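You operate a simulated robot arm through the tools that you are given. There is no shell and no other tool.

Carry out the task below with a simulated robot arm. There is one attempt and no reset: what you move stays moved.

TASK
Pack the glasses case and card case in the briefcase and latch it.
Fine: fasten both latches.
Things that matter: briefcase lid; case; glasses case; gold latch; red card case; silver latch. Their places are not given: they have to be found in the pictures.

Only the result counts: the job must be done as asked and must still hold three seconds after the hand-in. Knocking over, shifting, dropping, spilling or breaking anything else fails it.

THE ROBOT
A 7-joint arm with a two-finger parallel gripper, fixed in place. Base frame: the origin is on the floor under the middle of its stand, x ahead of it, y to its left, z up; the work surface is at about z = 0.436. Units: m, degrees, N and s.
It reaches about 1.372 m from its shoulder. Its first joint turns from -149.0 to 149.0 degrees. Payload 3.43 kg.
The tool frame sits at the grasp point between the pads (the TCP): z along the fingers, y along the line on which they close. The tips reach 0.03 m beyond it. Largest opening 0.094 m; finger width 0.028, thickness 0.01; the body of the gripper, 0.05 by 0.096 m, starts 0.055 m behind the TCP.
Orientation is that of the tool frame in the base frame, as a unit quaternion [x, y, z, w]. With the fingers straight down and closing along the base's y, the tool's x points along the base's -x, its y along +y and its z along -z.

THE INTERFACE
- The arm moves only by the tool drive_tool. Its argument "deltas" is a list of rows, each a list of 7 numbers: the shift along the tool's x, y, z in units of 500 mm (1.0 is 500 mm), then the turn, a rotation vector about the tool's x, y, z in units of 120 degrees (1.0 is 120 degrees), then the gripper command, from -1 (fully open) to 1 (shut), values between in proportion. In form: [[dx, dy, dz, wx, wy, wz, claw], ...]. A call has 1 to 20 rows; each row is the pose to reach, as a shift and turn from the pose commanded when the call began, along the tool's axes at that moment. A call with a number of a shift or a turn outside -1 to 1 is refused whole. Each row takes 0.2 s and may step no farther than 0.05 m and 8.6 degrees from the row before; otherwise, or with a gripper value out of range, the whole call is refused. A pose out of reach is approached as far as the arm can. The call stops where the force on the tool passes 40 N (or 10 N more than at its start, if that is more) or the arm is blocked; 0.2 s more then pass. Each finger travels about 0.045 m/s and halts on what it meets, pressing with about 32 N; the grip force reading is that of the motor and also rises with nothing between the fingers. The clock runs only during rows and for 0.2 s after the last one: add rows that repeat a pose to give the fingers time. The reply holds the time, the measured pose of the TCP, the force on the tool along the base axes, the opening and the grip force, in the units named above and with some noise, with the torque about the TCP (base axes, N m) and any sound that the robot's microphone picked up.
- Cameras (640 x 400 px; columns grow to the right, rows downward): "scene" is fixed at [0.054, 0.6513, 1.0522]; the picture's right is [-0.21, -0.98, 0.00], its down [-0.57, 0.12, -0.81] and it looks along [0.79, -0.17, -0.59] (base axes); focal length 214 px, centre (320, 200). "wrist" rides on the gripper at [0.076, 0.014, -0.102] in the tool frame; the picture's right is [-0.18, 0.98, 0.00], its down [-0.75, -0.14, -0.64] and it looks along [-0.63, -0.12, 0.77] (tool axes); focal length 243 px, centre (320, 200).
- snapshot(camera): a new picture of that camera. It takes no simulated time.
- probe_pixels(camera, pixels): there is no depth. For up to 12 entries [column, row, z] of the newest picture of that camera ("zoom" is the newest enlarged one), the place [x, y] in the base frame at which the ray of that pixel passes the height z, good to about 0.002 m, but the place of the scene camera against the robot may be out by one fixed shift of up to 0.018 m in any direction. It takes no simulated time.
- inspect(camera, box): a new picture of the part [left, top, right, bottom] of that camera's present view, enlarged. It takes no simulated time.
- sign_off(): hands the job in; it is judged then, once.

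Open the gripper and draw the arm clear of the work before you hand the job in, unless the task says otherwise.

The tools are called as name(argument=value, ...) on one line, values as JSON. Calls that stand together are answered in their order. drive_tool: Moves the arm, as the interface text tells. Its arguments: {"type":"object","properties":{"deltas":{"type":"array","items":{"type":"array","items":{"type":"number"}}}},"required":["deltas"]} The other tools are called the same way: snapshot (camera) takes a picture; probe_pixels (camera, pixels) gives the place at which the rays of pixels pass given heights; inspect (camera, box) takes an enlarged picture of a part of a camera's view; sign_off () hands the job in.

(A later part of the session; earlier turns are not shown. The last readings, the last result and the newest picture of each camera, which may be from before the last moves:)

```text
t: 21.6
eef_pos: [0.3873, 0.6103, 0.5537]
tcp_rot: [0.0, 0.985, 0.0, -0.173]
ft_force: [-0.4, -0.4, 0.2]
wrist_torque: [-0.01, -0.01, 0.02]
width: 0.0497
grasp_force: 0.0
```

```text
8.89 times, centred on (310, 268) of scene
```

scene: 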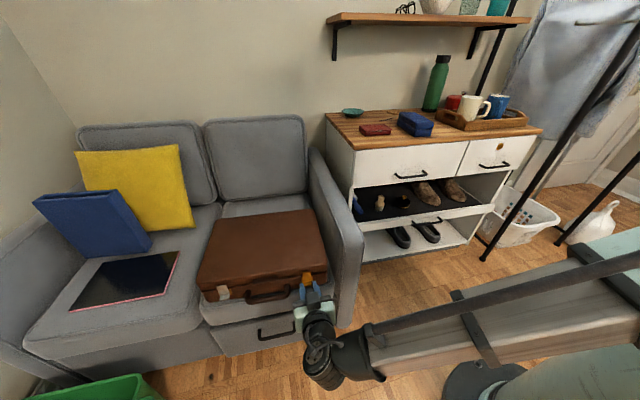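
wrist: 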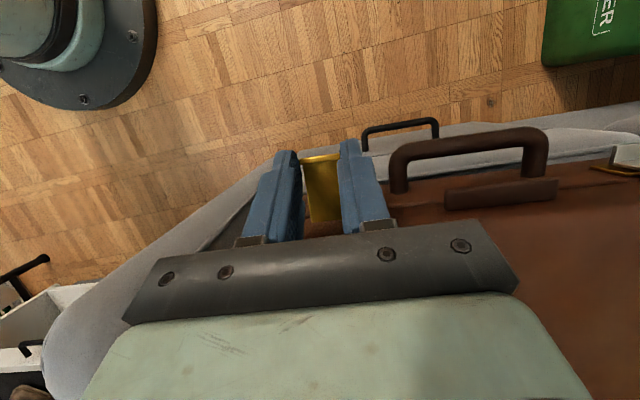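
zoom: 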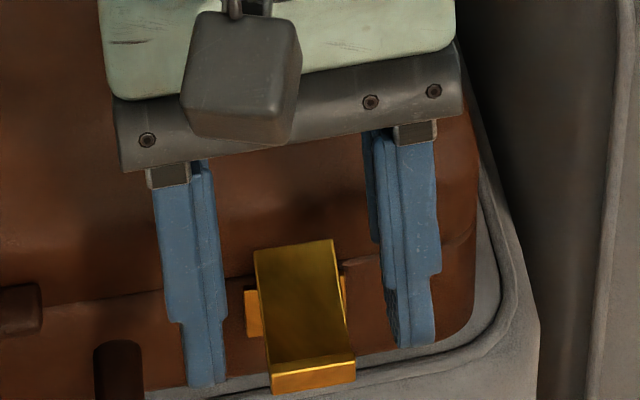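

The gold hasp stays out by itself. I lift off and swing round to a pre-grasp pose in front of the silver latch (y≈0.835), rotating back to the 70° tilt.

drive_tool(deltas=[[0.0239, 0, -0.0658, 0, 0, 0, -0.06], [0.0479, 0, -0.1316, 0, 0, 0, -0.06], [0.0534, 0.0375, -0.1094, 0, -0.0625, 0, -0.06], [0.0589, 0.075, -0.0872, 0, -0.125, 0, -0.06], [0.0644, 0.1125, -0.065, 0, -0.1875, 0, -0.06], [0.0699, 0.15, -0.0428, 0, -0.25, 0, -0.06], [0.0754, 0.1875, -0.0206, 0, -0.3125, 0, -0.06], [0.0809, 0.225, 0.0016, 0, -0.375, 0, -0.06], [0.0864, 0.2625, 0.0238, 0, -0.4375, 0, -0.06], [0.0919, 0.3, 0.046, 0, -0.5, 0, -0.06], [0.0974, 0.3375, 0.0682, 0, -0.5625, 0, -0.06], [0.1029, 0.375, 0.0904, 0, -0.625, 0, -0.06], [0.1084, 0.4125, 0.1126, 0, -0.6875, 0, -0.06], [0.1139, 0.45, 0.1348, 0, -0.75, 0, -0.06], [0.1139, 0.45, 0.1348, 0, -0.75, 0, -0.06]])

snapshot(camera="wrist")

inspect(camera="scene", box=[180, 190, 360, 310])

```text
t: 24.8
eef_pos: [0.3107, 0.8365, 0.5124]
tcp_rot: [0.001, 0.819, 0.0, 0.574]
ft_force: [0.5, -0.6, 0.4]
wrist_torque: [-0.01, 0.0, 0.0]
width: 0.0498
grasp_force: 0.1
```

```text
taken
```

wrist: 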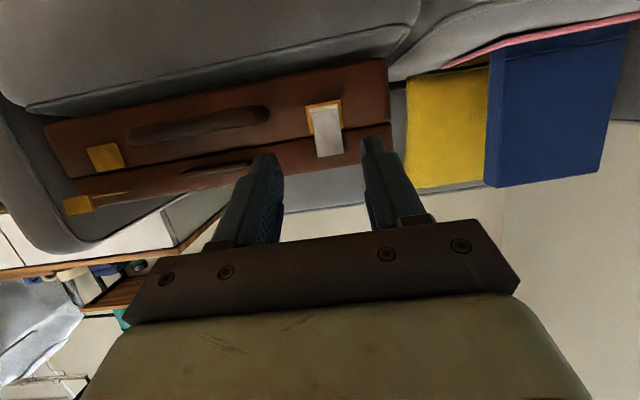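

```text
3.33 times, centred on (270, 250) of scene
```

zoom: 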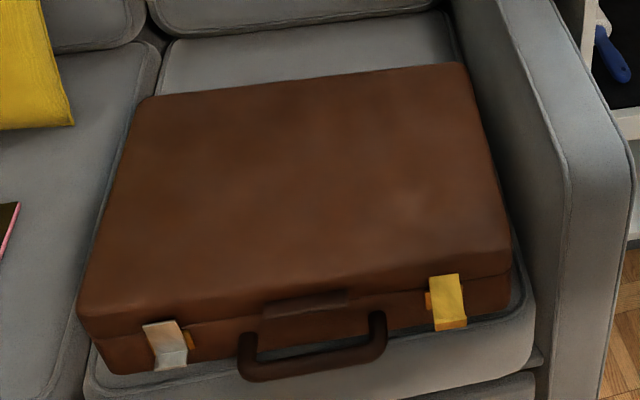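

The gold hasp stands out clear of its keeper. Now I enlarge the silver latch at (327,130) to compute its position.

inspect(camera="wrist", box=[272, 85, 384, 165])

inspect(camera="scene", box=[205, 275, 253, 305])

```text
5.00 times, centred on (328, 125) of wrist
```

zoom: 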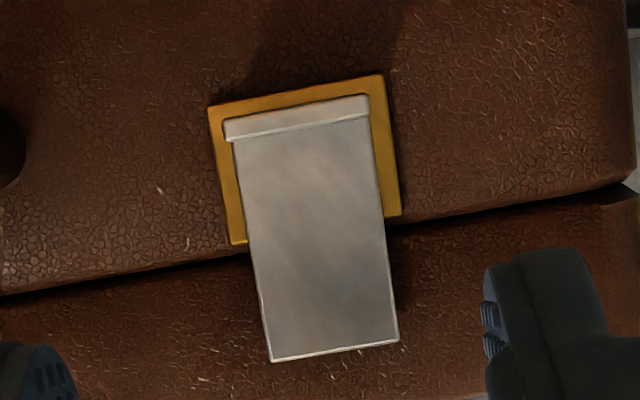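

```text
13.33 times, centred on (229, 290) of scene
```

zoom: 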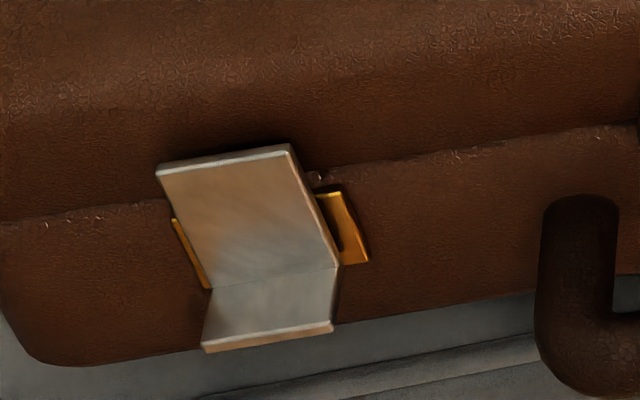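

Silver hasp computed at y≈0.8395, lip x≈0.413, z≈0.472 (case shifted ~7 mm there). I approach so the tips straddle the lip.

drive_tool(deltas=[[0.0006, 0.0015, 0.05, 0, 0, 0, -0.06], [0.0011, 0.003, 0.1, 0, 0, 0, -0.06], [0.0017, 0.0045, 0.14, 0, 0, 0, -0.06], [0.0022, 0.006, 0.1717, 0, 0, 0, -0.06]])

inspect(camera="wrist", box=[240, 110, 416, 220])

inspect(camera="scene", box=[190, 265, 270, 315])

```text
t: 25.8
eef_pos: [0.3904, 0.8383, 0.4801]
tcp_rot: [0.0, 0.819, 0.0, 0.573]
ft_force: [-0.4, -0.5, 0.7]
wrist_torque: [-0.02, -0.03, 0.03]
width: 0.05
grasp_force: 0.1
```

```text
3.64 times, centred on (328, 165) of wrist
```

zoom: 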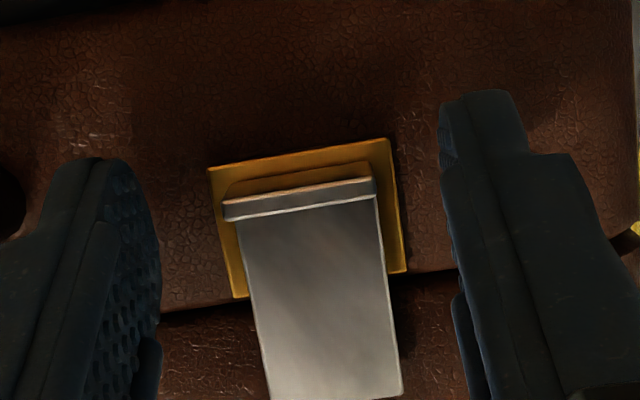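

```text
8.00 times, centred on (230, 290) of scene
```

zoom: 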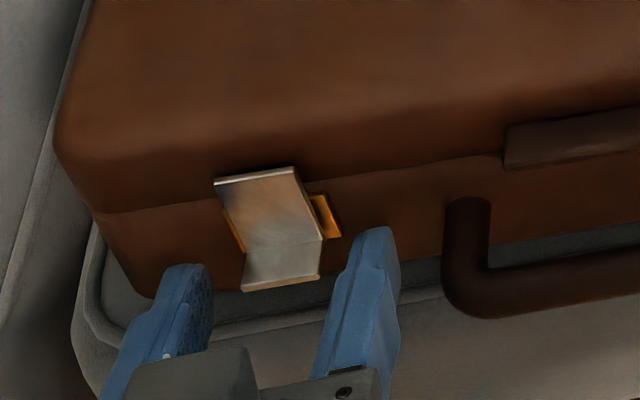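

The silver lip is centred between the jaws. I close on it.

drive_tool(deltas=[[0, 0, 0, 0, 0, 0, 0.3], [0, 0, 0, 0, 0, 0, 0.6], [0, 0, 0, 0, 0, 0, 0.9], [0, 0, 0, 0, 0, 0, 0.9]])

inspect(camera="wrist", box=[240, 110, 416, 220])

```text
t: 26.8
eef_pos: [0.3914, 0.8373, 0.4801]
tcp_rot: [0.0, 0.819, 0.0, 0.574]
ft_force: [1.8, 9.0, -0.4]
wrist_torque: [0.43, 0.06, 0.13]
width: 0.0256
grasp_force: 32.7
```

```text
3.64 times, centred on (328, 165) of wrist
```

zoom: 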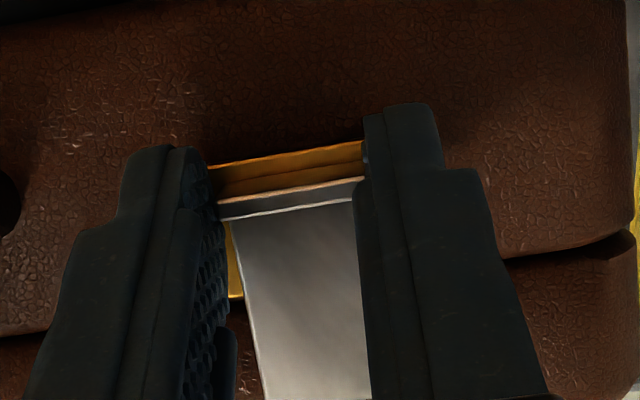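

Gripped (0.0256). I rotate the tool with the silver hasp about its top hinge, first 45°, easing y by 2 mm.

drive_tool(deltas=[[-0.0039, 0.002, -0.0073, 0, 0.0417, 0, 0.9], [-0.0085, 0.004, -0.0142, 0, 0.0833, 0, 0.9], [-0.0136, 0.004, -0.0207, 0, 0.125, 0, 0.9], [-0.0193, 0.004, -0.0267, 0, 0.1667, 0, 0.9], [-0.0255, 0.004, -0.0322, 0, 0.2083, 0, 0.9], [-0.0321, 0.004, -0.0371, 0, 0.25, 0, 0.9], [-0.0391, 0.004, -0.0414, 0, 0.2917, 0, 0.9], [-0.0465, 0.004, -0.0451, 0, 0.3333, 0, 0.9], [-0.0542, 0.004, -0.0482, 0, 0.375, 0, 0.9]])

inspect(camera="wrist", box=[220, 90, 440, 228])

inspect(camera="scene", box=[180, 190, 360, 310])

```text
t: 28.8
eef_pos: [0.3781, 0.8399, 0.5155]
tcp_rot: [0.0, 0.976, 0.0, 0.216]
ft_force: [-9.8, -9.0, 13.8]
wrist_torque: [-0.19, -0.64, -0.63]
width: 0.0256
grasp_force: 31.7
```

```text
2.90 times, centred on (330, 159) of wrist
```

zoom: 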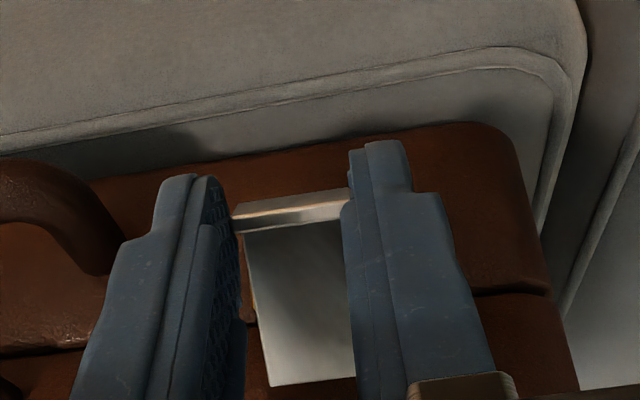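

```text
3.33 times, centred on (270, 250) of scene
```

zoom: 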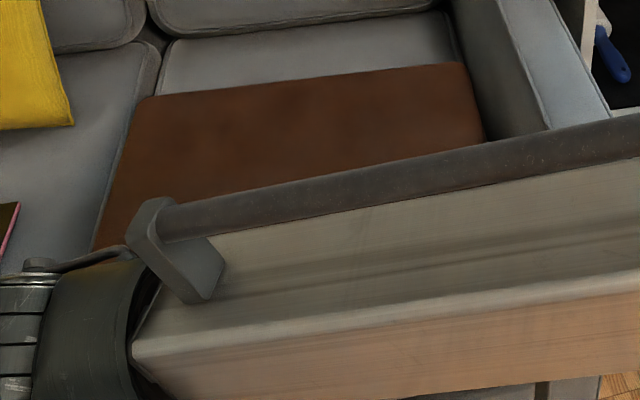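

The silver hasp follows; forces suggest the hinge is slightly forward and higher than assumed. I continue to 90° with a 2 mm correction.

drive_tool(deltas=[[-0.0029, -0.003, -0.0099, 0, 0.0417, 0, 0.9], [-0.0064, -0.003, -0.0195, 0, 0.0833, 0, 0.9], [-0.0116, -0.003, -0.0259, 0, 0.125, 0, 0.9], [-0.0174, -0.003, -0.0321, 0, 0.1667, 0, 0.9], [-0.0235, -0.003, -0.0376, 0, 0.2083, 0, 0.9], [-0.0302, -0.003, -0.0424, 0, 0.25, 0, 0.9], [-0.0372, -0.003, -0.0466, 0, 0.2917, 0, 0.9], [-0.0445, -0.003, -0.0505, 0, 0.3333, 0, 0.9], [-0.0523, -0.003, -0.0535, 0, 0.375, 0, 0.9]])

inspect(camera="wrist", box=[220, 90, 440, 228])

snapshot(camera="scene")

```text
t: 30.8
eef_pos: [0.3901, 0.8386, 0.5492]
tcp_rot: [-0.001, 0.985, 0.0, -0.175]
ft_force: [-2.3, 5.6, 0.3]
wrist_torque: [-0.06, -0.86, -0.08]
width: 0.0254
grasp_force: 31.9
```

```text
2.90 times, centred on (330, 159) of wrist
```

zoom: 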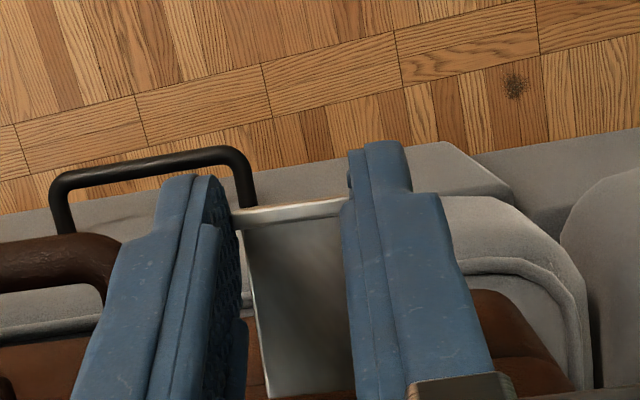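

```text
taken
```

scene: 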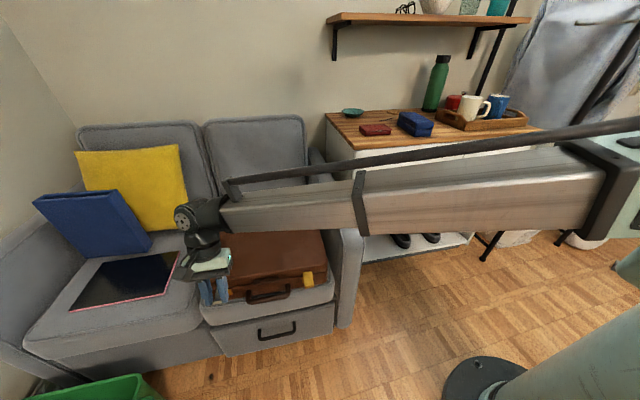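

Silver hasp is now out like the gold one. Before lifting the lid I probe how far behind the case the sofa backrest begins, then release the silver hasp.

probe_pixels(camera="scene", pixels=[[264, 200, 0.436], [264, 200, 0.5], [255, 190, 0.55], [255, 150, 0.7], [255, 120, 0.8], [255, 120, 0.85]])

drive_tool(deltas=[[0, 0, 0, 0, 0, 0, 0.2], [0, 0, 0, 0, 0, 0, -0.06], [0, 0, 0, 0, 0, 0, -0.06]])

inspect(camera="wrist", box=[220, 90, 440, 228])

inspect(camera="scene", box=[180, 190, 360, 310])

```text
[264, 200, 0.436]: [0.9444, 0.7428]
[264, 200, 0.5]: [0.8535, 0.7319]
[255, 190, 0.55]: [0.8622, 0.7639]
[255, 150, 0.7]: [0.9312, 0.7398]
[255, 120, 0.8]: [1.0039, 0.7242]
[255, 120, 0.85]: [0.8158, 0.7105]
```

```text
t: 31.6
eef_pos: [0.3903, 0.8391, 0.5487]
tcp_rot: [0.0, 0.985, 0.001, -0.174]
ft_force: [0.0, 0.3, -0.4]
wrist_torque: [-0.03, -0.01, 0.01]
width: 0.0497
grasp_force: 0.0
```

```text
2.90 times, centred on (330, 159) of wrist
```

zoom: 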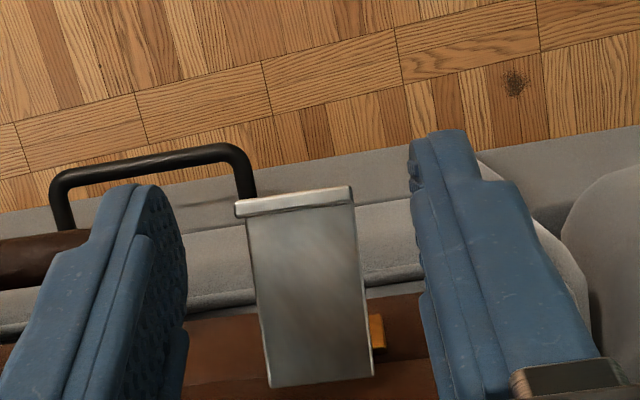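

```text
3.33 times, centred on (270, 250) of scene
```

zoom: 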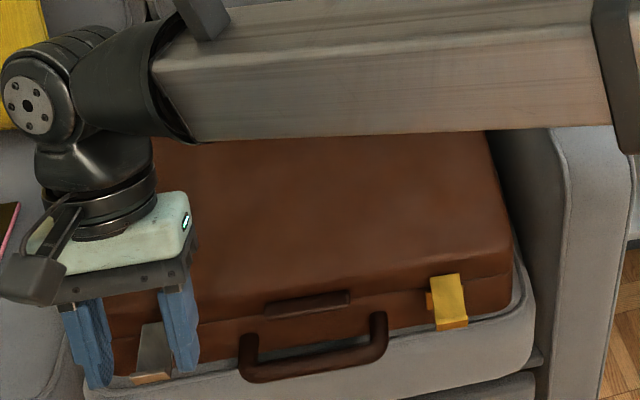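

Both hasps stay out and there is ~0.2 m of free space behind the case. I go back to the gold hasp side (arm stays clear of the lid there), pre-grasp at 70° tilt in front of it.

drive_tool(deltas=[[0.0239, 0, -0.0658, 0, 0, 0, -0.06], [0.0479, 0, -0.1316, 0, 0, 0, -0.06], [0.0569, -0.0382, -0.1126, 0, -0.0625, 0, -0.06], [0.0659, -0.0764, -0.0936, 0, -0.125, 0, -0.06], [0.0749, -0.1146, -0.0746, 0, -0.1875, 0, -0.06], [0.0839, -0.1528, -0.0556, 0, -0.25, 0, -0.06], [0.0929, -0.191, -0.0366, 0, -0.3125, 0, -0.06], [0.1019, -0.2292, -0.0176, 0, -0.375, 0, -0.06], [0.1109, -0.2674, 0.0014, 0, -0.4375, 0, -0.06], [0.1199, -0.3056, 0.0204, 0, -0.5, 0, -0.06], [0.1289, -0.3438, 0.0394, 0, -0.5625, 0, -0.06], [0.1379, -0.382, 0.0584, 0, -0.625, 0, -0.06], [0.1469, -0.4202, 0.0774, 0, -0.6875, 0, -0.06], [0.1559, -0.4584, 0.0964, 0, -0.75, 0, -0.06], [0.1559, -0.4584, 0.0964, 0, -0.75, 0, -0.06]])

snapshot(camera="wrist")

inspect(camera="scene", box=[180, 190, 360, 310])

```text
t: 34.8
eef_pos: [0.3015, 0.6078, 0.5304]
tcp_rot: [0.0, 0.819, 0.001, 0.574]
ft_force: [-1.0, -1.0, -0.1]
wrist_torque: [-0.02, 0.0, 0.01]
width: 0.0498
grasp_force: 0.0
```

```text
taken
```

wrist: 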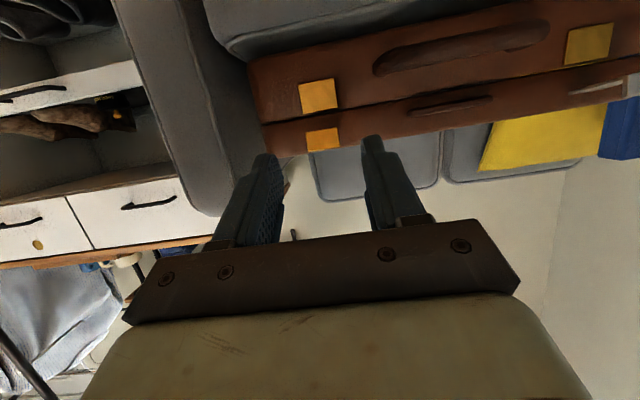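

```text
3.33 times, centred on (270, 250) of scene
```

zoom: 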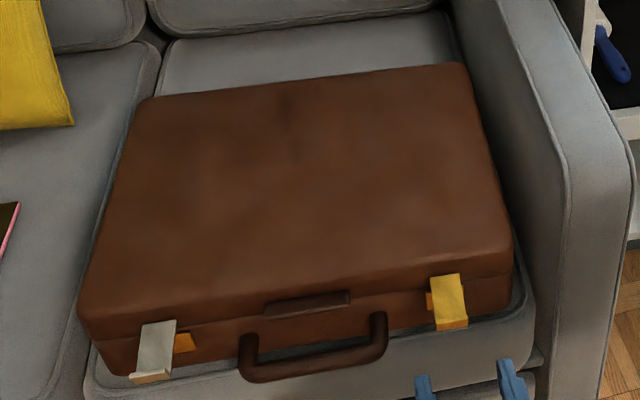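

I enlarge the gold hasp at (322,138) to get its pose before pinching it.

inspect(camera="wrist", box=[272, 70, 384, 150])

inspect(camera="scene", box=[284, 255, 332, 285])

```text
5.00 times, centred on (328, 110) of wrist
```

zoom: 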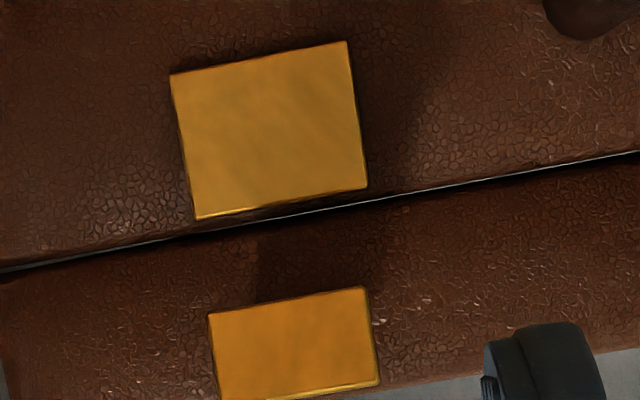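

```text
13.33 times, centred on (308, 270) of scene
```

zoom: 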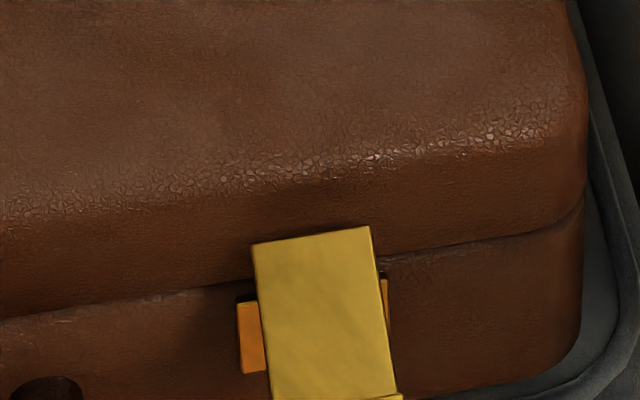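

The hasp is roughly horizontal: lip at x≈0.38, z 0.507–0.521, y≈0.606. I advance to straddle its plate and close.

drive_tool(deltas=[[-0.0094, -0.001, 0.04, 0, 0, 0, -0.06], [-0.0187, -0.002, 0.08, 0, 0, 0, -0.06], [-0.028, -0.002, 0.12, 0, 0, 0, -0.06], [-0.0374, -0.002, 0.1577, 0, 0, 0, -0.06], [-0.0374, -0.002, 0.1577, 0, 0, 0, 0.3], [-0.0374, -0.002, 0.1577, 0, 0, 0, 0.6], [-0.0374, -0.002, 0.1577, 0, 0, 0, 0.9], [-0.0374, -0.002, 0.1577, 0, 0, 0, 0.9]])

snapshot(camera="wrist")

inspect(camera="scene", box=[260, 240, 350, 300])

```text
t: 36.6
eef_pos: [0.3841, 0.6072, 0.5216]
tcp_rot: [0.001, 0.819, -0.001, 0.574]
ft_force: [2.9, 11.1, 0.5]
wrist_torque: [0.13, -0.01, 0.13]
width: 0.0298
grasp_force: 32.5
```

```text
taken
```

wrist: 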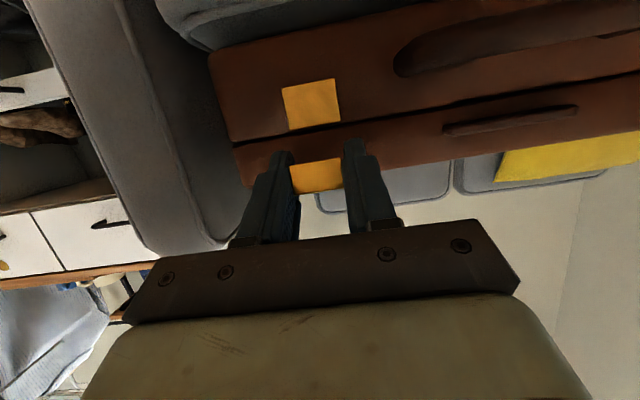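

```text
6.67 times, centred on (305, 270) of scene
```

zoom: 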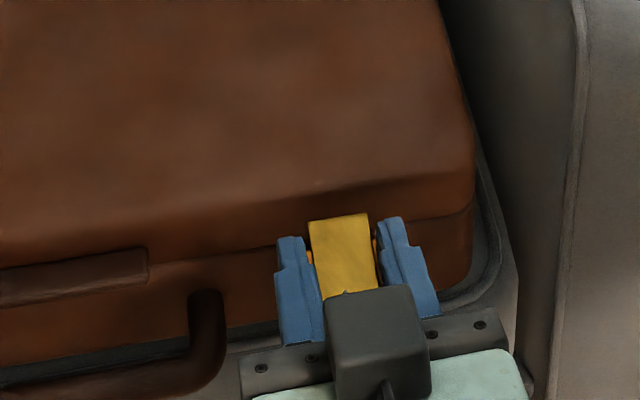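

Width is 0.0298, a bit more than before, with an 11 N side force, so the case is slightly yawed. I probe the lid's edges to estimate its yaw.

inspect(camera="scene", box=[180, 190, 360, 310])

probe_pixels(camera="scene", pixels=[[217, 219, 0.547], [312.6, 208.6, 0.547], [327, 262.5, 0.547], [197.5, 281, 0.547]])

```text
3.33 times, centred on (270, 250) of scene
```

zoom: 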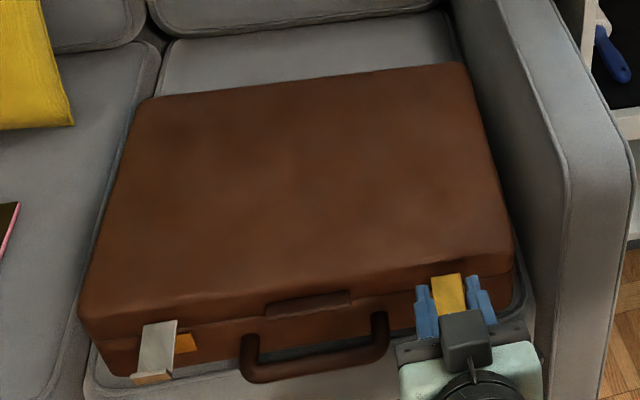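

```text
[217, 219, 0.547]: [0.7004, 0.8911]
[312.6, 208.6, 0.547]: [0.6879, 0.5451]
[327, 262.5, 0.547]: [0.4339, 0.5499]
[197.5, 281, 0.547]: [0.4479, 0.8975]
```

Yaw is only about -1.3°, fine. I lift the lid by the gold hasp 10° around the rear hinge and check whether the body stays on the seat.

drive_tool(deltas=[[0, 0.003, 0, 0, 0, 0, 0.9], [-0.0257, 0.003, -0.0062, 0, 0.0208, 0, 0.9], [-0.0517, 0.003, -0.0112, 0, 0.0417, 0, 0.9], [-0.0779, 0.003, -0.0152, 0, 0.0625, 0, 0.9], [-0.1041, 0.003, -0.0179, 0, 0.0833, 0, 0.9]])

snapshot(camera="scene")

snapshot(camera="wrist")

```text
t: 37.8
eef_pos: [0.3913, 0.6084, 0.5737]
tcp_rot: [0.0, 0.866, 0.001, 0.499]
ft_force: [-8.7, -8.6, 0.8]
wrist_torque: [-0.15, 0.1, -0.19]
width: 0.0299
grasp_force: 31.8
```

```text
taken
```

scene: 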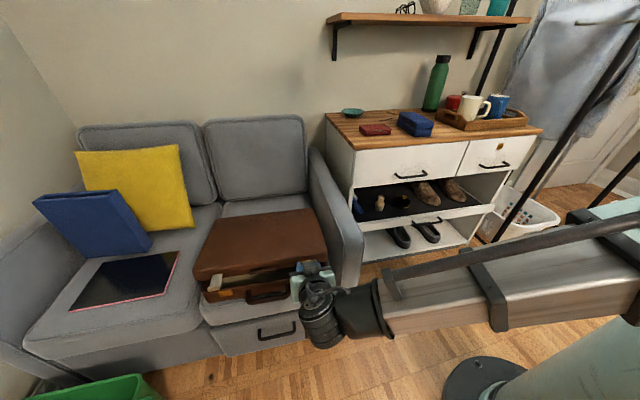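

```text
taken
```

wrist: 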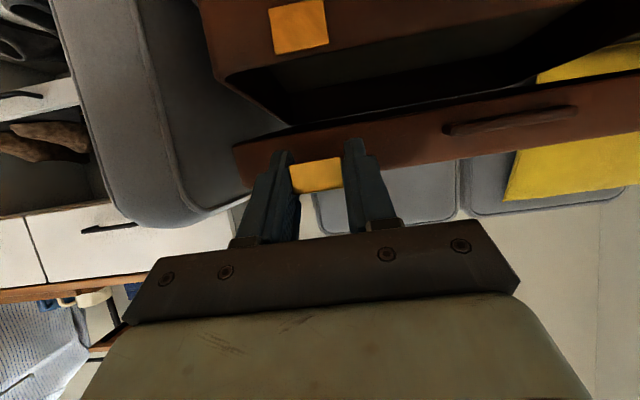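

The lid now opens by itself with the body on the seat. I continue the arc another 30° (to about 40°) with small corrections in x and y.

drive_tool(deltas=[[-0.0497, -0.0015, -0.0155, 0, 0.0417, 0, 0.9], [-0.1022, -0.0015, -0.023, 0, 0.0833, 0, 0.9], [-0.1551, -0.0015, -0.0258, 0, 0.125, 0, 0.9], [-0.2083, -0.0015, -0.024, 0, 0.1667, 0, 0.9], [-0.2609, -0.0015, -0.0176, 0, 0.2083, 0, 0.9], [-0.3128, -0.0015, -0.0067, 0, 0.25, 0, 0.9]])

snapshot(camera="scene")

snapshot(camera="wrist")

```text
t: 39.2
eef_pos: [0.4634, 0.6082, 0.7098]
tcp_rot: [0.0, 0.966, 0.001, 0.258]
ft_force: [-12.6, 1.1, 11.4]
wrist_torque: [0.0, -0.43, -0.08]
width: 0.0298
grasp_force: 31.7
```

```text
taken
```

scene: 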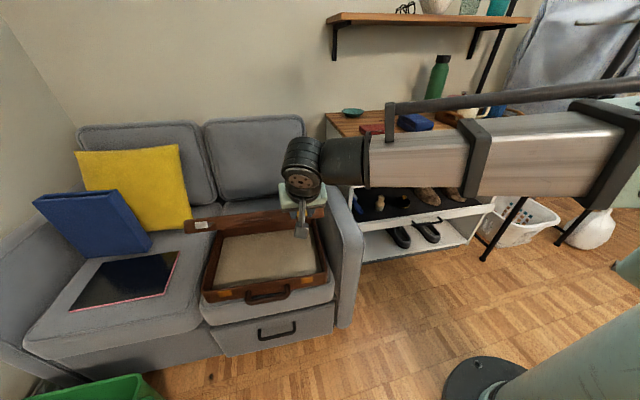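

```text
taken
```

wrist: 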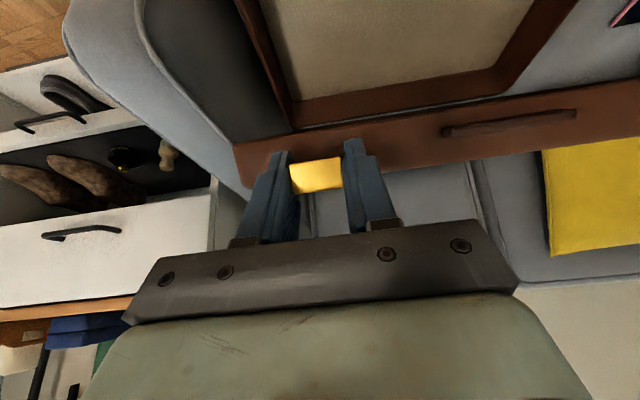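

The lid is at ~40° and the tan interior is empty. The force is radially inward, so I widen the arc radius by 3 mm and go on to 70°.

drive_tool(deltas=[[-0.0517, 0, -0.0163, 0, 0.0417, 0, 0.9], [-0.1046, 0, -0.0267, 0, 0.0833, 0, 0.9], [-0.1585, 0, -0.0313, 0, 0.125, 0, 0.9], [-0.2127, 0, -0.0303, 0, 0.1667, 0, 0.9], [-0.2666, 0, -0.0246, 0, 0.2083, 0, 0.9], [-0.3197, 0, -0.0142, 0, 0.25, 0, 0.9]])

snapshot(camera="scene")

snapshot(camera="wrist")

```text
t: 40.6
eef_pos: [0.6024, 0.6067, 0.8]
tcp_rot: [0.0, 1.0, -0.001, -0.001]
ft_force: [-6.0, -22.4, 17.8]
wrist_torque: [0.0, -0.22, 0.18]
width: 0.0296
grasp_force: 32.4
```

```text
taken
```

scene: 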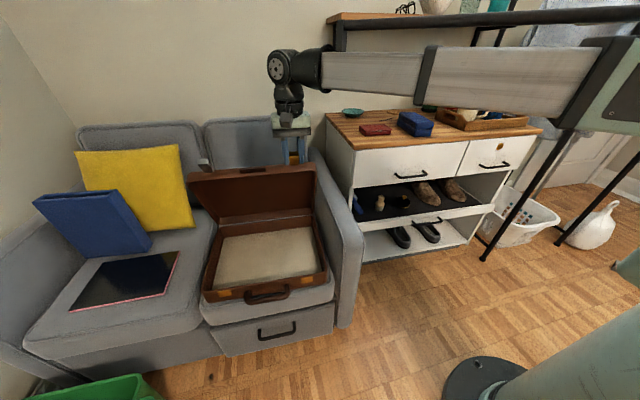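

```text
taken
```

wrist: 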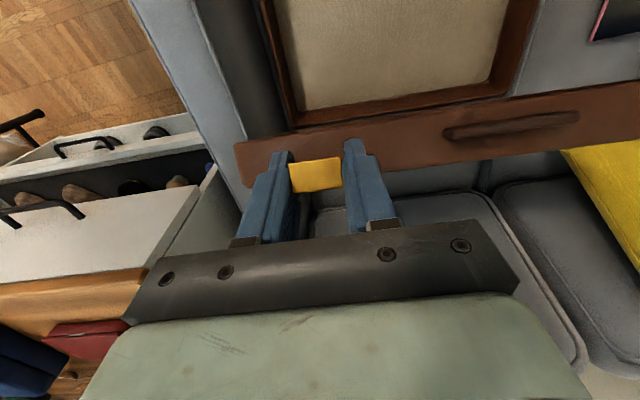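

The lid is at ~70° with the tool pointing straight down; side force −22 N reflects the case's yaw. I shift y by −3 to −6 mm, raise slightly, and translate on to ~95° keeping the tool vertical.

drive_tool(deltas=[[0, -0.006, -0.006, 0, 0, 0, 0.9], [-0.0466, -0.008, -0.018, 0, 0, 0, 0.9], [-0.0942, -0.01, -0.0256, 0, 0, 0, 0.9], [-0.1424, -0.012, -0.0292, 0, 0, 0, 0.9], [-0.1906, -0.014, -0.0284, 0, 0, 0, 0.9], [-0.2386, -0.015, -0.0236, 0, 0, 0, 0.9]])

snapshot(camera="scene")

snapshot(camera="wrist")

```text
t: 42.0
eef_pos: [0.721, 0.6036, 0.8098]
tcp_rot: [0.0, 1.0, -0.001, -0.001]
ft_force: [0.0, -1.5, -0.3]
wrist_torque: [0.15, 0.08, 0.05]
width: 0.0298
grasp_force: 32.4
```

```text
taken
```

scene: 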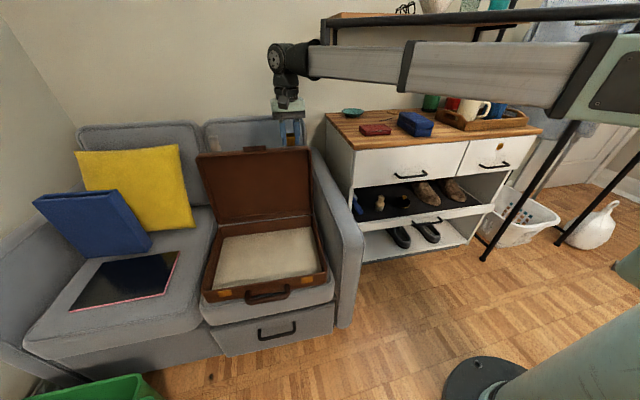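

```text
taken
```

wrist: 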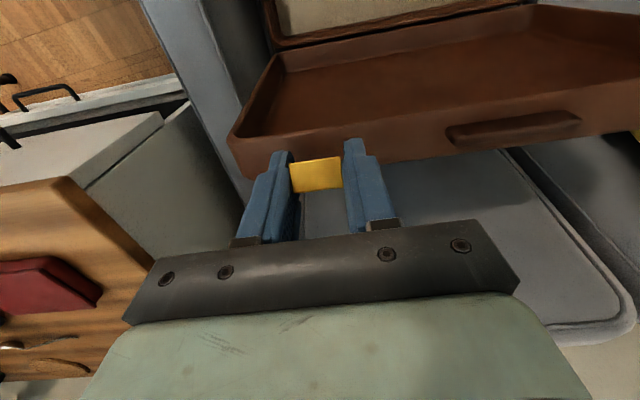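

The lid stands at about 95° with near zero force. I push about 2 cm further back to see if it meets a stop.

drive_tool(deltas=[[-0.024, 0, 0.004, 0, 0, 0, 0.9], [-0.047, -0.001, 0.009, 0, 0, 0, 0.9]])

inspect(camera="scene", box=[170, 100, 350, 220])

```text
t: 42.6
eef_pos: [0.7438, 0.6015, 0.8061]
tcp_rot: [0.0, 1.0, 0.002, 0.001]
ft_force: [1.7, 4.0, 5.9]
wrist_torque: [-0.1, -0.12, -0.17]
width: 0.0299
grasp_force: 32.3
```

```text
3.33 times, centred on (260, 160) of scene
```

zoom: 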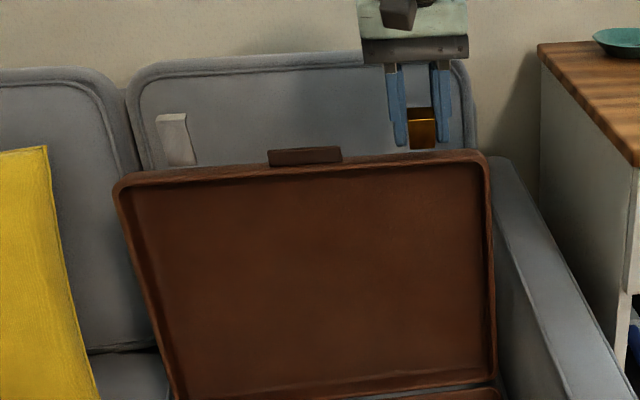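

The lid leans at ~100°. I release the hasp and watch whether the lid stays.

drive_tool(deltas=[[0, 0, 0, 0, 0, 0, 0.3], [0, 0, 0, 0, 0, 0, -0.1], [0, 0, 0, 0, 0, 0, -0.1]])

inspect(camera="scene", box=[170, 100, 350, 220])

```text
t: 43.4
eef_pos: [0.744, 0.6018, 0.8039]
tcp_rot: [0.0, 1.0, 0.0, 0.0]
ft_force: [0.0, 0.7, -0.4]
wrist_torque: [-0.01, -0.02, 0.01]
width: 0.0519
grasp_force: 0.1
```

```text
3.33 times, centred on (260, 160) of scene
```

zoom: 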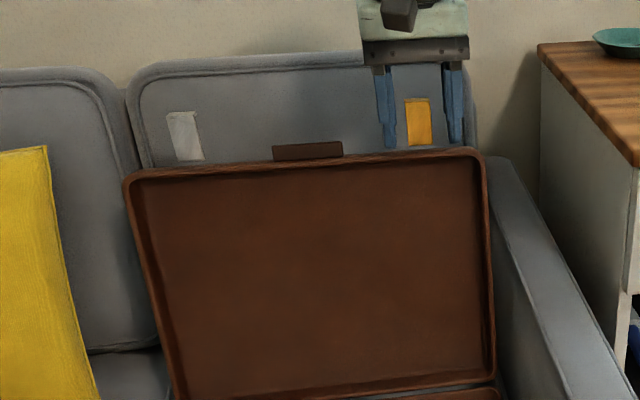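

The lid stays leaning back by itself with the hasps sticking up. I rise and swing to a viewing pose in front of the cabinet with a 45° tilt, to check shelf clearance and both cases.

drive_tool(deltas=[[0, 0, -0.07, 0, 0, 0, -0.1], [0, 0, -0.14, 0, 0, 0, -0.4], [0, 0, -0.21, 0, 0, 0, -0.7], [0, 0, -0.29, 0, 0, 0, -1], [0.0407, -0.0753, -0.29, 0, -0.0313, 0, -1], [0.0813, -0.1507, -0.29, 0, -0.0625, 0, -1], [0.122, -0.226, -0.29, 0, -0.0938, 0, -1], [0.1627, -0.3013, -0.29, 0, -0.125, 0, -1], [0.2033, -0.3767, -0.29, 0, -0.1563, 0, -1], [0.244, -0.452, -0.29, 0, -0.1875, 0, -1], [0.2847, -0.5273, -0.29, 0, -0.2188, 0, -1], [0.3253, -0.6027, -0.29, 0, -0.25, 0, -1], [0.366, -0.678, -0.29, 0, -0.2813, 0, -1], [0.4067, -0.7533, -0.29, 0, -0.3125, 0, -1], [0.4473, -0.8287, -0.29, 0, -0.3438, 0, -1], [0.488, -0.904, -0.29, 0, -0.375, 0, -1]])

snapshot(camera="wrist")

snapshot(camera="scene")

```text
t: 46.8
eef_pos: [0.627, 0.2255, 0.9916]
tcp_rot: [0.0, 0.924, -0.001, 0.382]
ft_force: [0.0, -0.3, 0.2]
wrist_torque: [0.05, 0.01, 0.03]
width: 0.094
grasp_force: 0.1
out of reach, approached as far as the arm can: row 13, 14, 15, 16
```

```text
taken
```

wrist: 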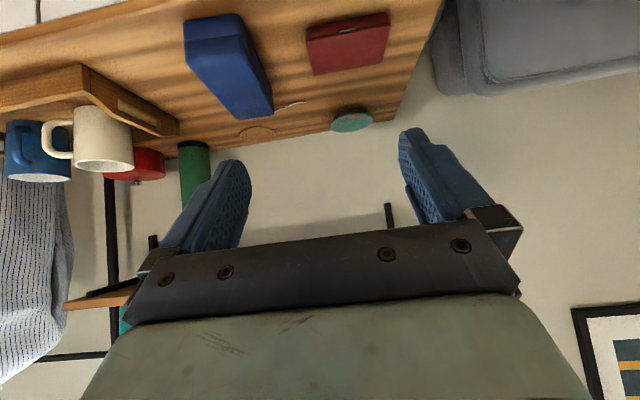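

```text
taken
```

scene: 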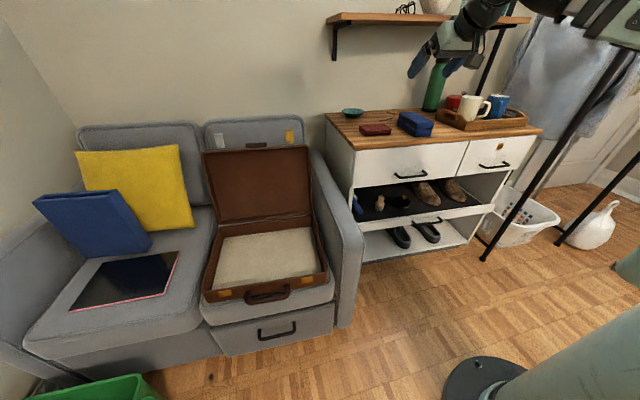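

The case stands open and stable. The arm hit a reach limit at (0.627,0.2255,0.992). I zoom on the shelf and the table in both views for clearances.

inspect(camera="scene", box=[310, 0, 550, 150])

inspect(camera="wrist", box=[160, 0, 420, 160])

```text
2.67 times, centred on (430, 75) of scene
```

zoom: 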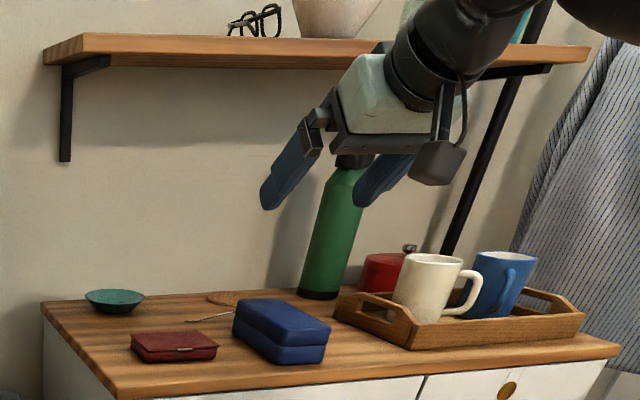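

```text
2.46 times, centred on (290, 80) of wrist
```

zoom: 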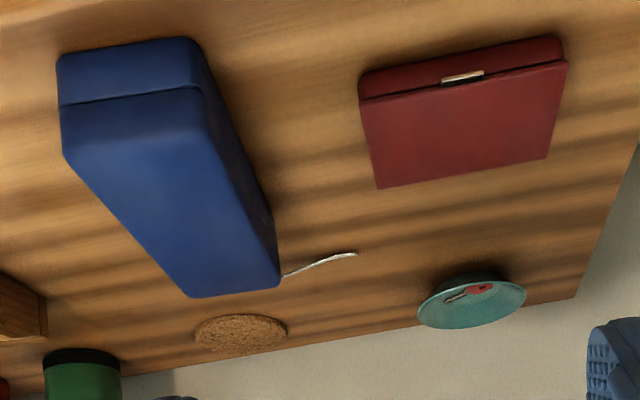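

Triangulating the red clasp gives (0.786, 0.267, 0.778). I probe the outlines of both cases in this view.

probe_pixels(camera="wrist", pixels=[[306.3, 38.5, 0.785], [390.4, 23.9, 0.785], [313.2, 75.1, 0.785], [382.7, 62.9, 0.785], [237, 119.5, 0.815], [273.5, 114.5, 0.815], [185, 59, 0.815], [245, 49, 0.815], [184, 21, 0.762], [239, 15, 0.762]])

```text
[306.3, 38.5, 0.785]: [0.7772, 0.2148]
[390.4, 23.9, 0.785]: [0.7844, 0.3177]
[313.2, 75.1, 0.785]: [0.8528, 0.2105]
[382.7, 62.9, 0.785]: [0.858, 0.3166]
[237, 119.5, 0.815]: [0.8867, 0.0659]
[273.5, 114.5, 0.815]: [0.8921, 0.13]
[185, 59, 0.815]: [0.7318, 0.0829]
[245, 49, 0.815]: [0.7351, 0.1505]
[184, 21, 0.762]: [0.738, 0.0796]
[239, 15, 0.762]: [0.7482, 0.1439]
```

Blue: centre ≈(0.812,0.107), 0.157×0.065, yaw ≈ -7°, top z≈0.813; red: centre ≈(0.818,0.265), 0.075×0.104, yaw ≈ -3.5°. As the last rows were clipped, I make a small +x test move to learn what the commanded pose is.

drive_tool(deltas=[[-0.035, 0, 0.035, 0, 0, 0, -1], [-0.07, 0, 0.07, 0, 0, 0, -1], [-0.106, 0, 0.106, 0, 0, 0, -1], [-0.1414, 0, 0.1414, 0, 0, 0, -1]])

```text
t: 47.8
eef_pos: [0.7303, 0.2191, 0.9919]
tcp_rot: [0.0, 0.924, 0.0, 0.383]
ft_force: [-0.2, -0.5, -0.5]
wrist_torque: [-0.02, 0.01, -0.01]
width: 0.0941
grasp_force: 0.1
```

The commanded pose is the clipped one. Now I move above the blue case with a 20° tilt and −7° yaw, jaws fully open, at z≈0.88.

drive_tool(deltas=[[0.0071, -0.0373, 0.0457, 0.0054, 0.0347, 0.0084, -1], [0.0143, -0.0747, 0.0913, 0.0108, 0.0694, 0.0167, -1], [0.0214, -0.112, 0.137, 0.0162, 0.1042, 0.0251, -1], [0.0285, -0.1493, 0.1827, 0.0215, 0.1389, 0.0335, -1], [0.0357, -0.1867, 0.2283, 0.0269, 0.1736, 0.0418, -1], [0.0428, -0.224, 0.274, 0.0323, 0.2083, 0.0502, -1], [0.0428, -0.224, 0.274, 0.0323, 0.2083, 0.0502, -1]])

snapshot(camera="wrist")

snapshot(camera="scene")

```text
t: 49.4
eef_pos: [0.8143, 0.1066, 0.8809]
tcp_rot: [0.061, 0.983, -0.011, 0.172]
ft_force: [0.3, -0.5, 0.4]
wrist_torque: [0.02, 0.01, -0.01]
width: 0.0941
grasp_force: 0.1
```

```text
taken
```

wrist: 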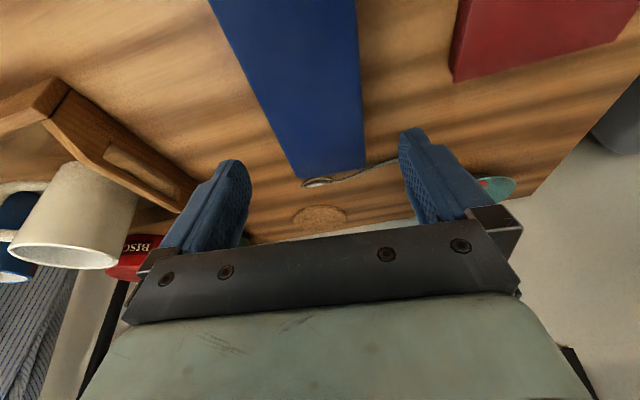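

```text
taken
```

scene: 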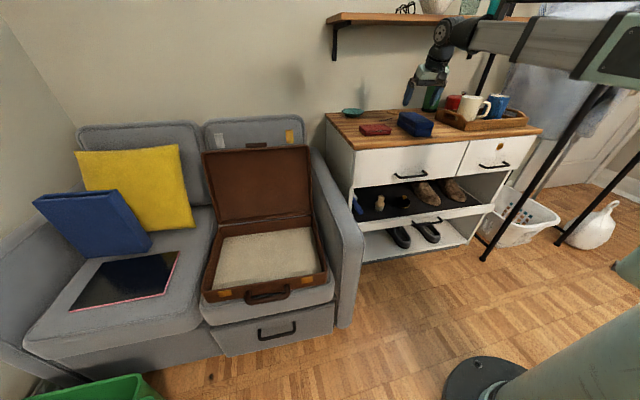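

I probe the blue case's edges in this closer view to verify its centreline before descending.

probe_pixels(camera="wrist", pixels=[[298, 178, 0.813], [365, 168, 0.813], [212, 2, 0.813], [355, 2, 0.813], [255, 90, 0.813], [360, 90, 0.813]])

inspect(camera="wrist", box=[190, 0, 440, 200])

```text
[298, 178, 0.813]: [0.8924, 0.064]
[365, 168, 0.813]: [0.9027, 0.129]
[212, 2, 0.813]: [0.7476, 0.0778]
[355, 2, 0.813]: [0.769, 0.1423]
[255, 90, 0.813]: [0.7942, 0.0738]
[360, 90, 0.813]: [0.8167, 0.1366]
```

```text
2.00 times, centred on (315, 100) of wrist
```

zoom: 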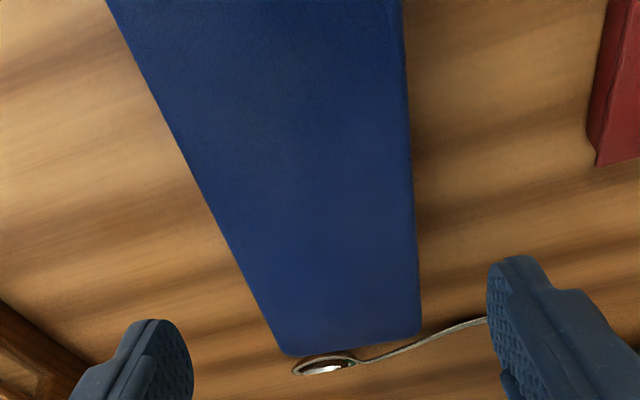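

Blue centreline is y≈0.105 at x=0.814, yaw ≈ −5.6°, close to the jaws' centre. I descend to z≈0.803.

drive_tool(deltas=[[0.0142, -0.0011, 0.0364, 0, 0, 0, -1], [0.0284, -0.0022, 0.0727, 0, 0, 0, -1], [0.0425, -0.0034, 0.1091, 0, 0, 0, -1], [0.0567, -0.0045, 0.1454, 0, 0, 0, -1]])

snapshot(camera="wrist")

inspect(camera="scene", box=[350, 60, 490, 155])

```text
t: 50.4
eef_pos: [0.8093, 0.1041, 0.8043]
tcp_rot: [0.061, 0.983, -0.01, 0.173]
ft_force: [-0.1, 0.4, -0.1]
wrist_torque: [0.04, 0.01, 0.01]
width: 0.0941
grasp_force: 0.1
```

```text
taken
```

wrist: 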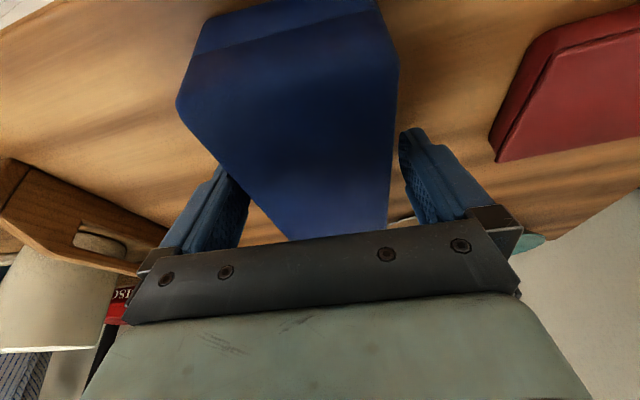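

```text
4.21 times, centred on (420, 108) of scene
```

zoom: 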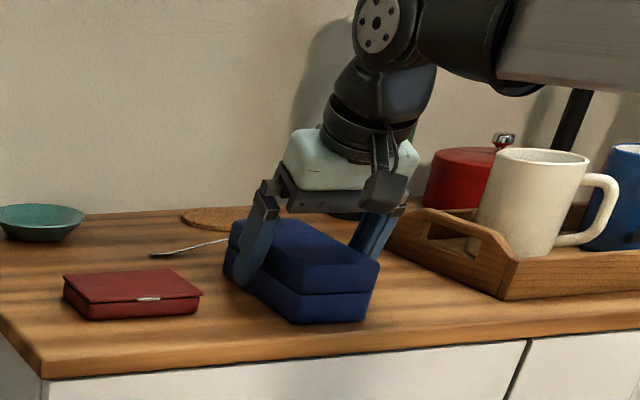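

The jaws straddle the blue case. I close on it.

drive_tool(deltas=[[0, 0, 0, 0, 0, 0, -0.5], [0, 0, 0, 0, 0, 0, 0], [0, 0, 0, 0, 0, 0, 0.5], [0, 0, 0, 0, 0, 0, 0.9], [0, 0, 0, 0, 0, 0, 0.9]])

inspect(camera="scene", box=[350, 60, 490, 155])

```text
t: 51.6
eef_pos: [0.8084, 0.1054, 0.8041]
tcp_rot: [0.061, 0.983, -0.011, 0.172]
ft_force: [0.1, 1.0, 0.5]
wrist_torque: [-0.03, 0.05, 0.03]
width: 0.076
grasp_force: 31.5
```

```text
4.21 times, centred on (420, 108) of scene
```

zoom: 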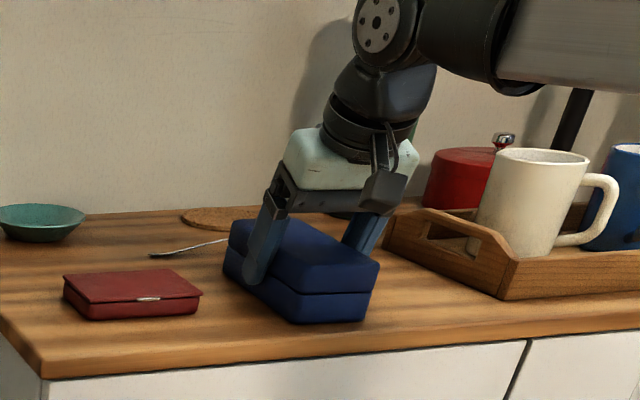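

Gripped at width 0.076. I lift it straight up 0.1 m.

drive_tool(deltas=[[-0.0137, 0, -0.0376, 0, 0, 0, 0.9], [-0.0342, 0, -0.094, 0, 0, 0, 0.9], [-0.0547, 0, -0.1504, 0, 0, 0, 0.9], [-0.0684, 0, -0.188, 0, 0, 0, 0.9]])

snapshot(camera="scene")

snapshot(camera="wrist")

```text
t: 52.6
eef_pos: [0.8088, 0.1051, 0.9034]
tcp_rot: [0.061, 0.983, -0.01, 0.174]
ft_force: [0.3, -0.6, -1.2]
wrist_torque: [0.0, -0.02, 0.04]
width: 0.076
grasp_force: 31.7
```

```text
taken
```

scene: 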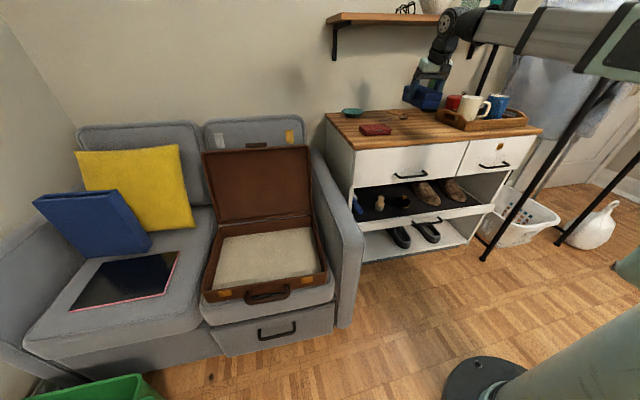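

```text
taken
```

wrist: 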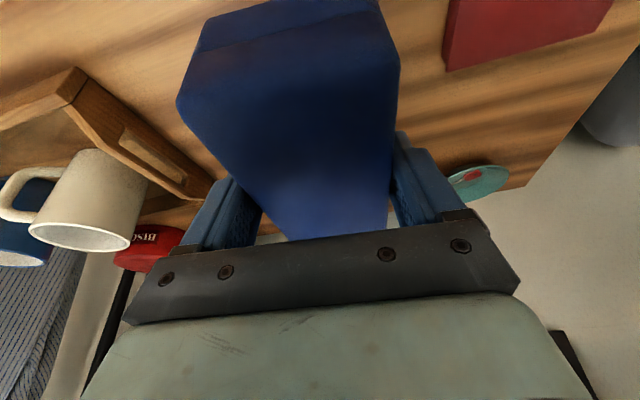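

The blue case is held securely. I zoom on the open briefcase to choose placement positions.

inspect(camera="scene", box=[180, 120, 360, 310])

inspect(camera="scene", box=[190, 215, 340, 310])

```text
2.11 times, centred on (270, 215) of scene
```

zoom: 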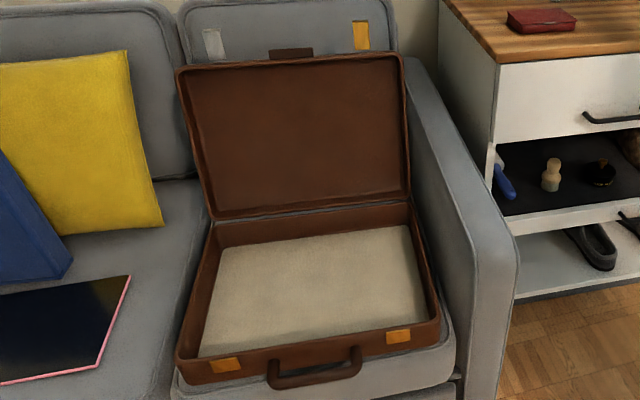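

```text
4.21 times, centred on (265, 262) of scene
```

zoom: 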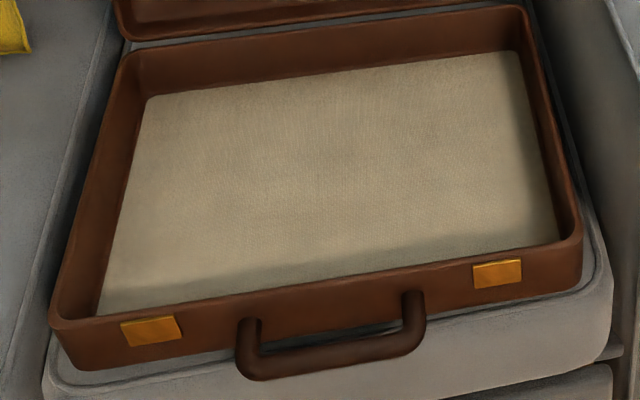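

I probe interior floor corners (z≈0.445) and rim corners (z≈0.494).

probe_pixels(camera="scene", pixels=[[224.6, 237.5, 0.445], [311.8, 226.8, 0.445], [321.5, 271.5, 0.445], [212, 288.6, 0.445], [218.7, 228.5, 0.494], [202, 289, 0.494], [327, 270, 0.494], [314, 217, 0.494]])

```text
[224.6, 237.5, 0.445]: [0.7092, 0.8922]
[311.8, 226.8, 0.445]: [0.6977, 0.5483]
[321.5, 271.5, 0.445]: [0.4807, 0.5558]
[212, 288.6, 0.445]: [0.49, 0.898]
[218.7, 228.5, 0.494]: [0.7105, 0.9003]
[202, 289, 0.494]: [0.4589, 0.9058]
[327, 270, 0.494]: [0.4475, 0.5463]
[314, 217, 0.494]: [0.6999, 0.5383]
```

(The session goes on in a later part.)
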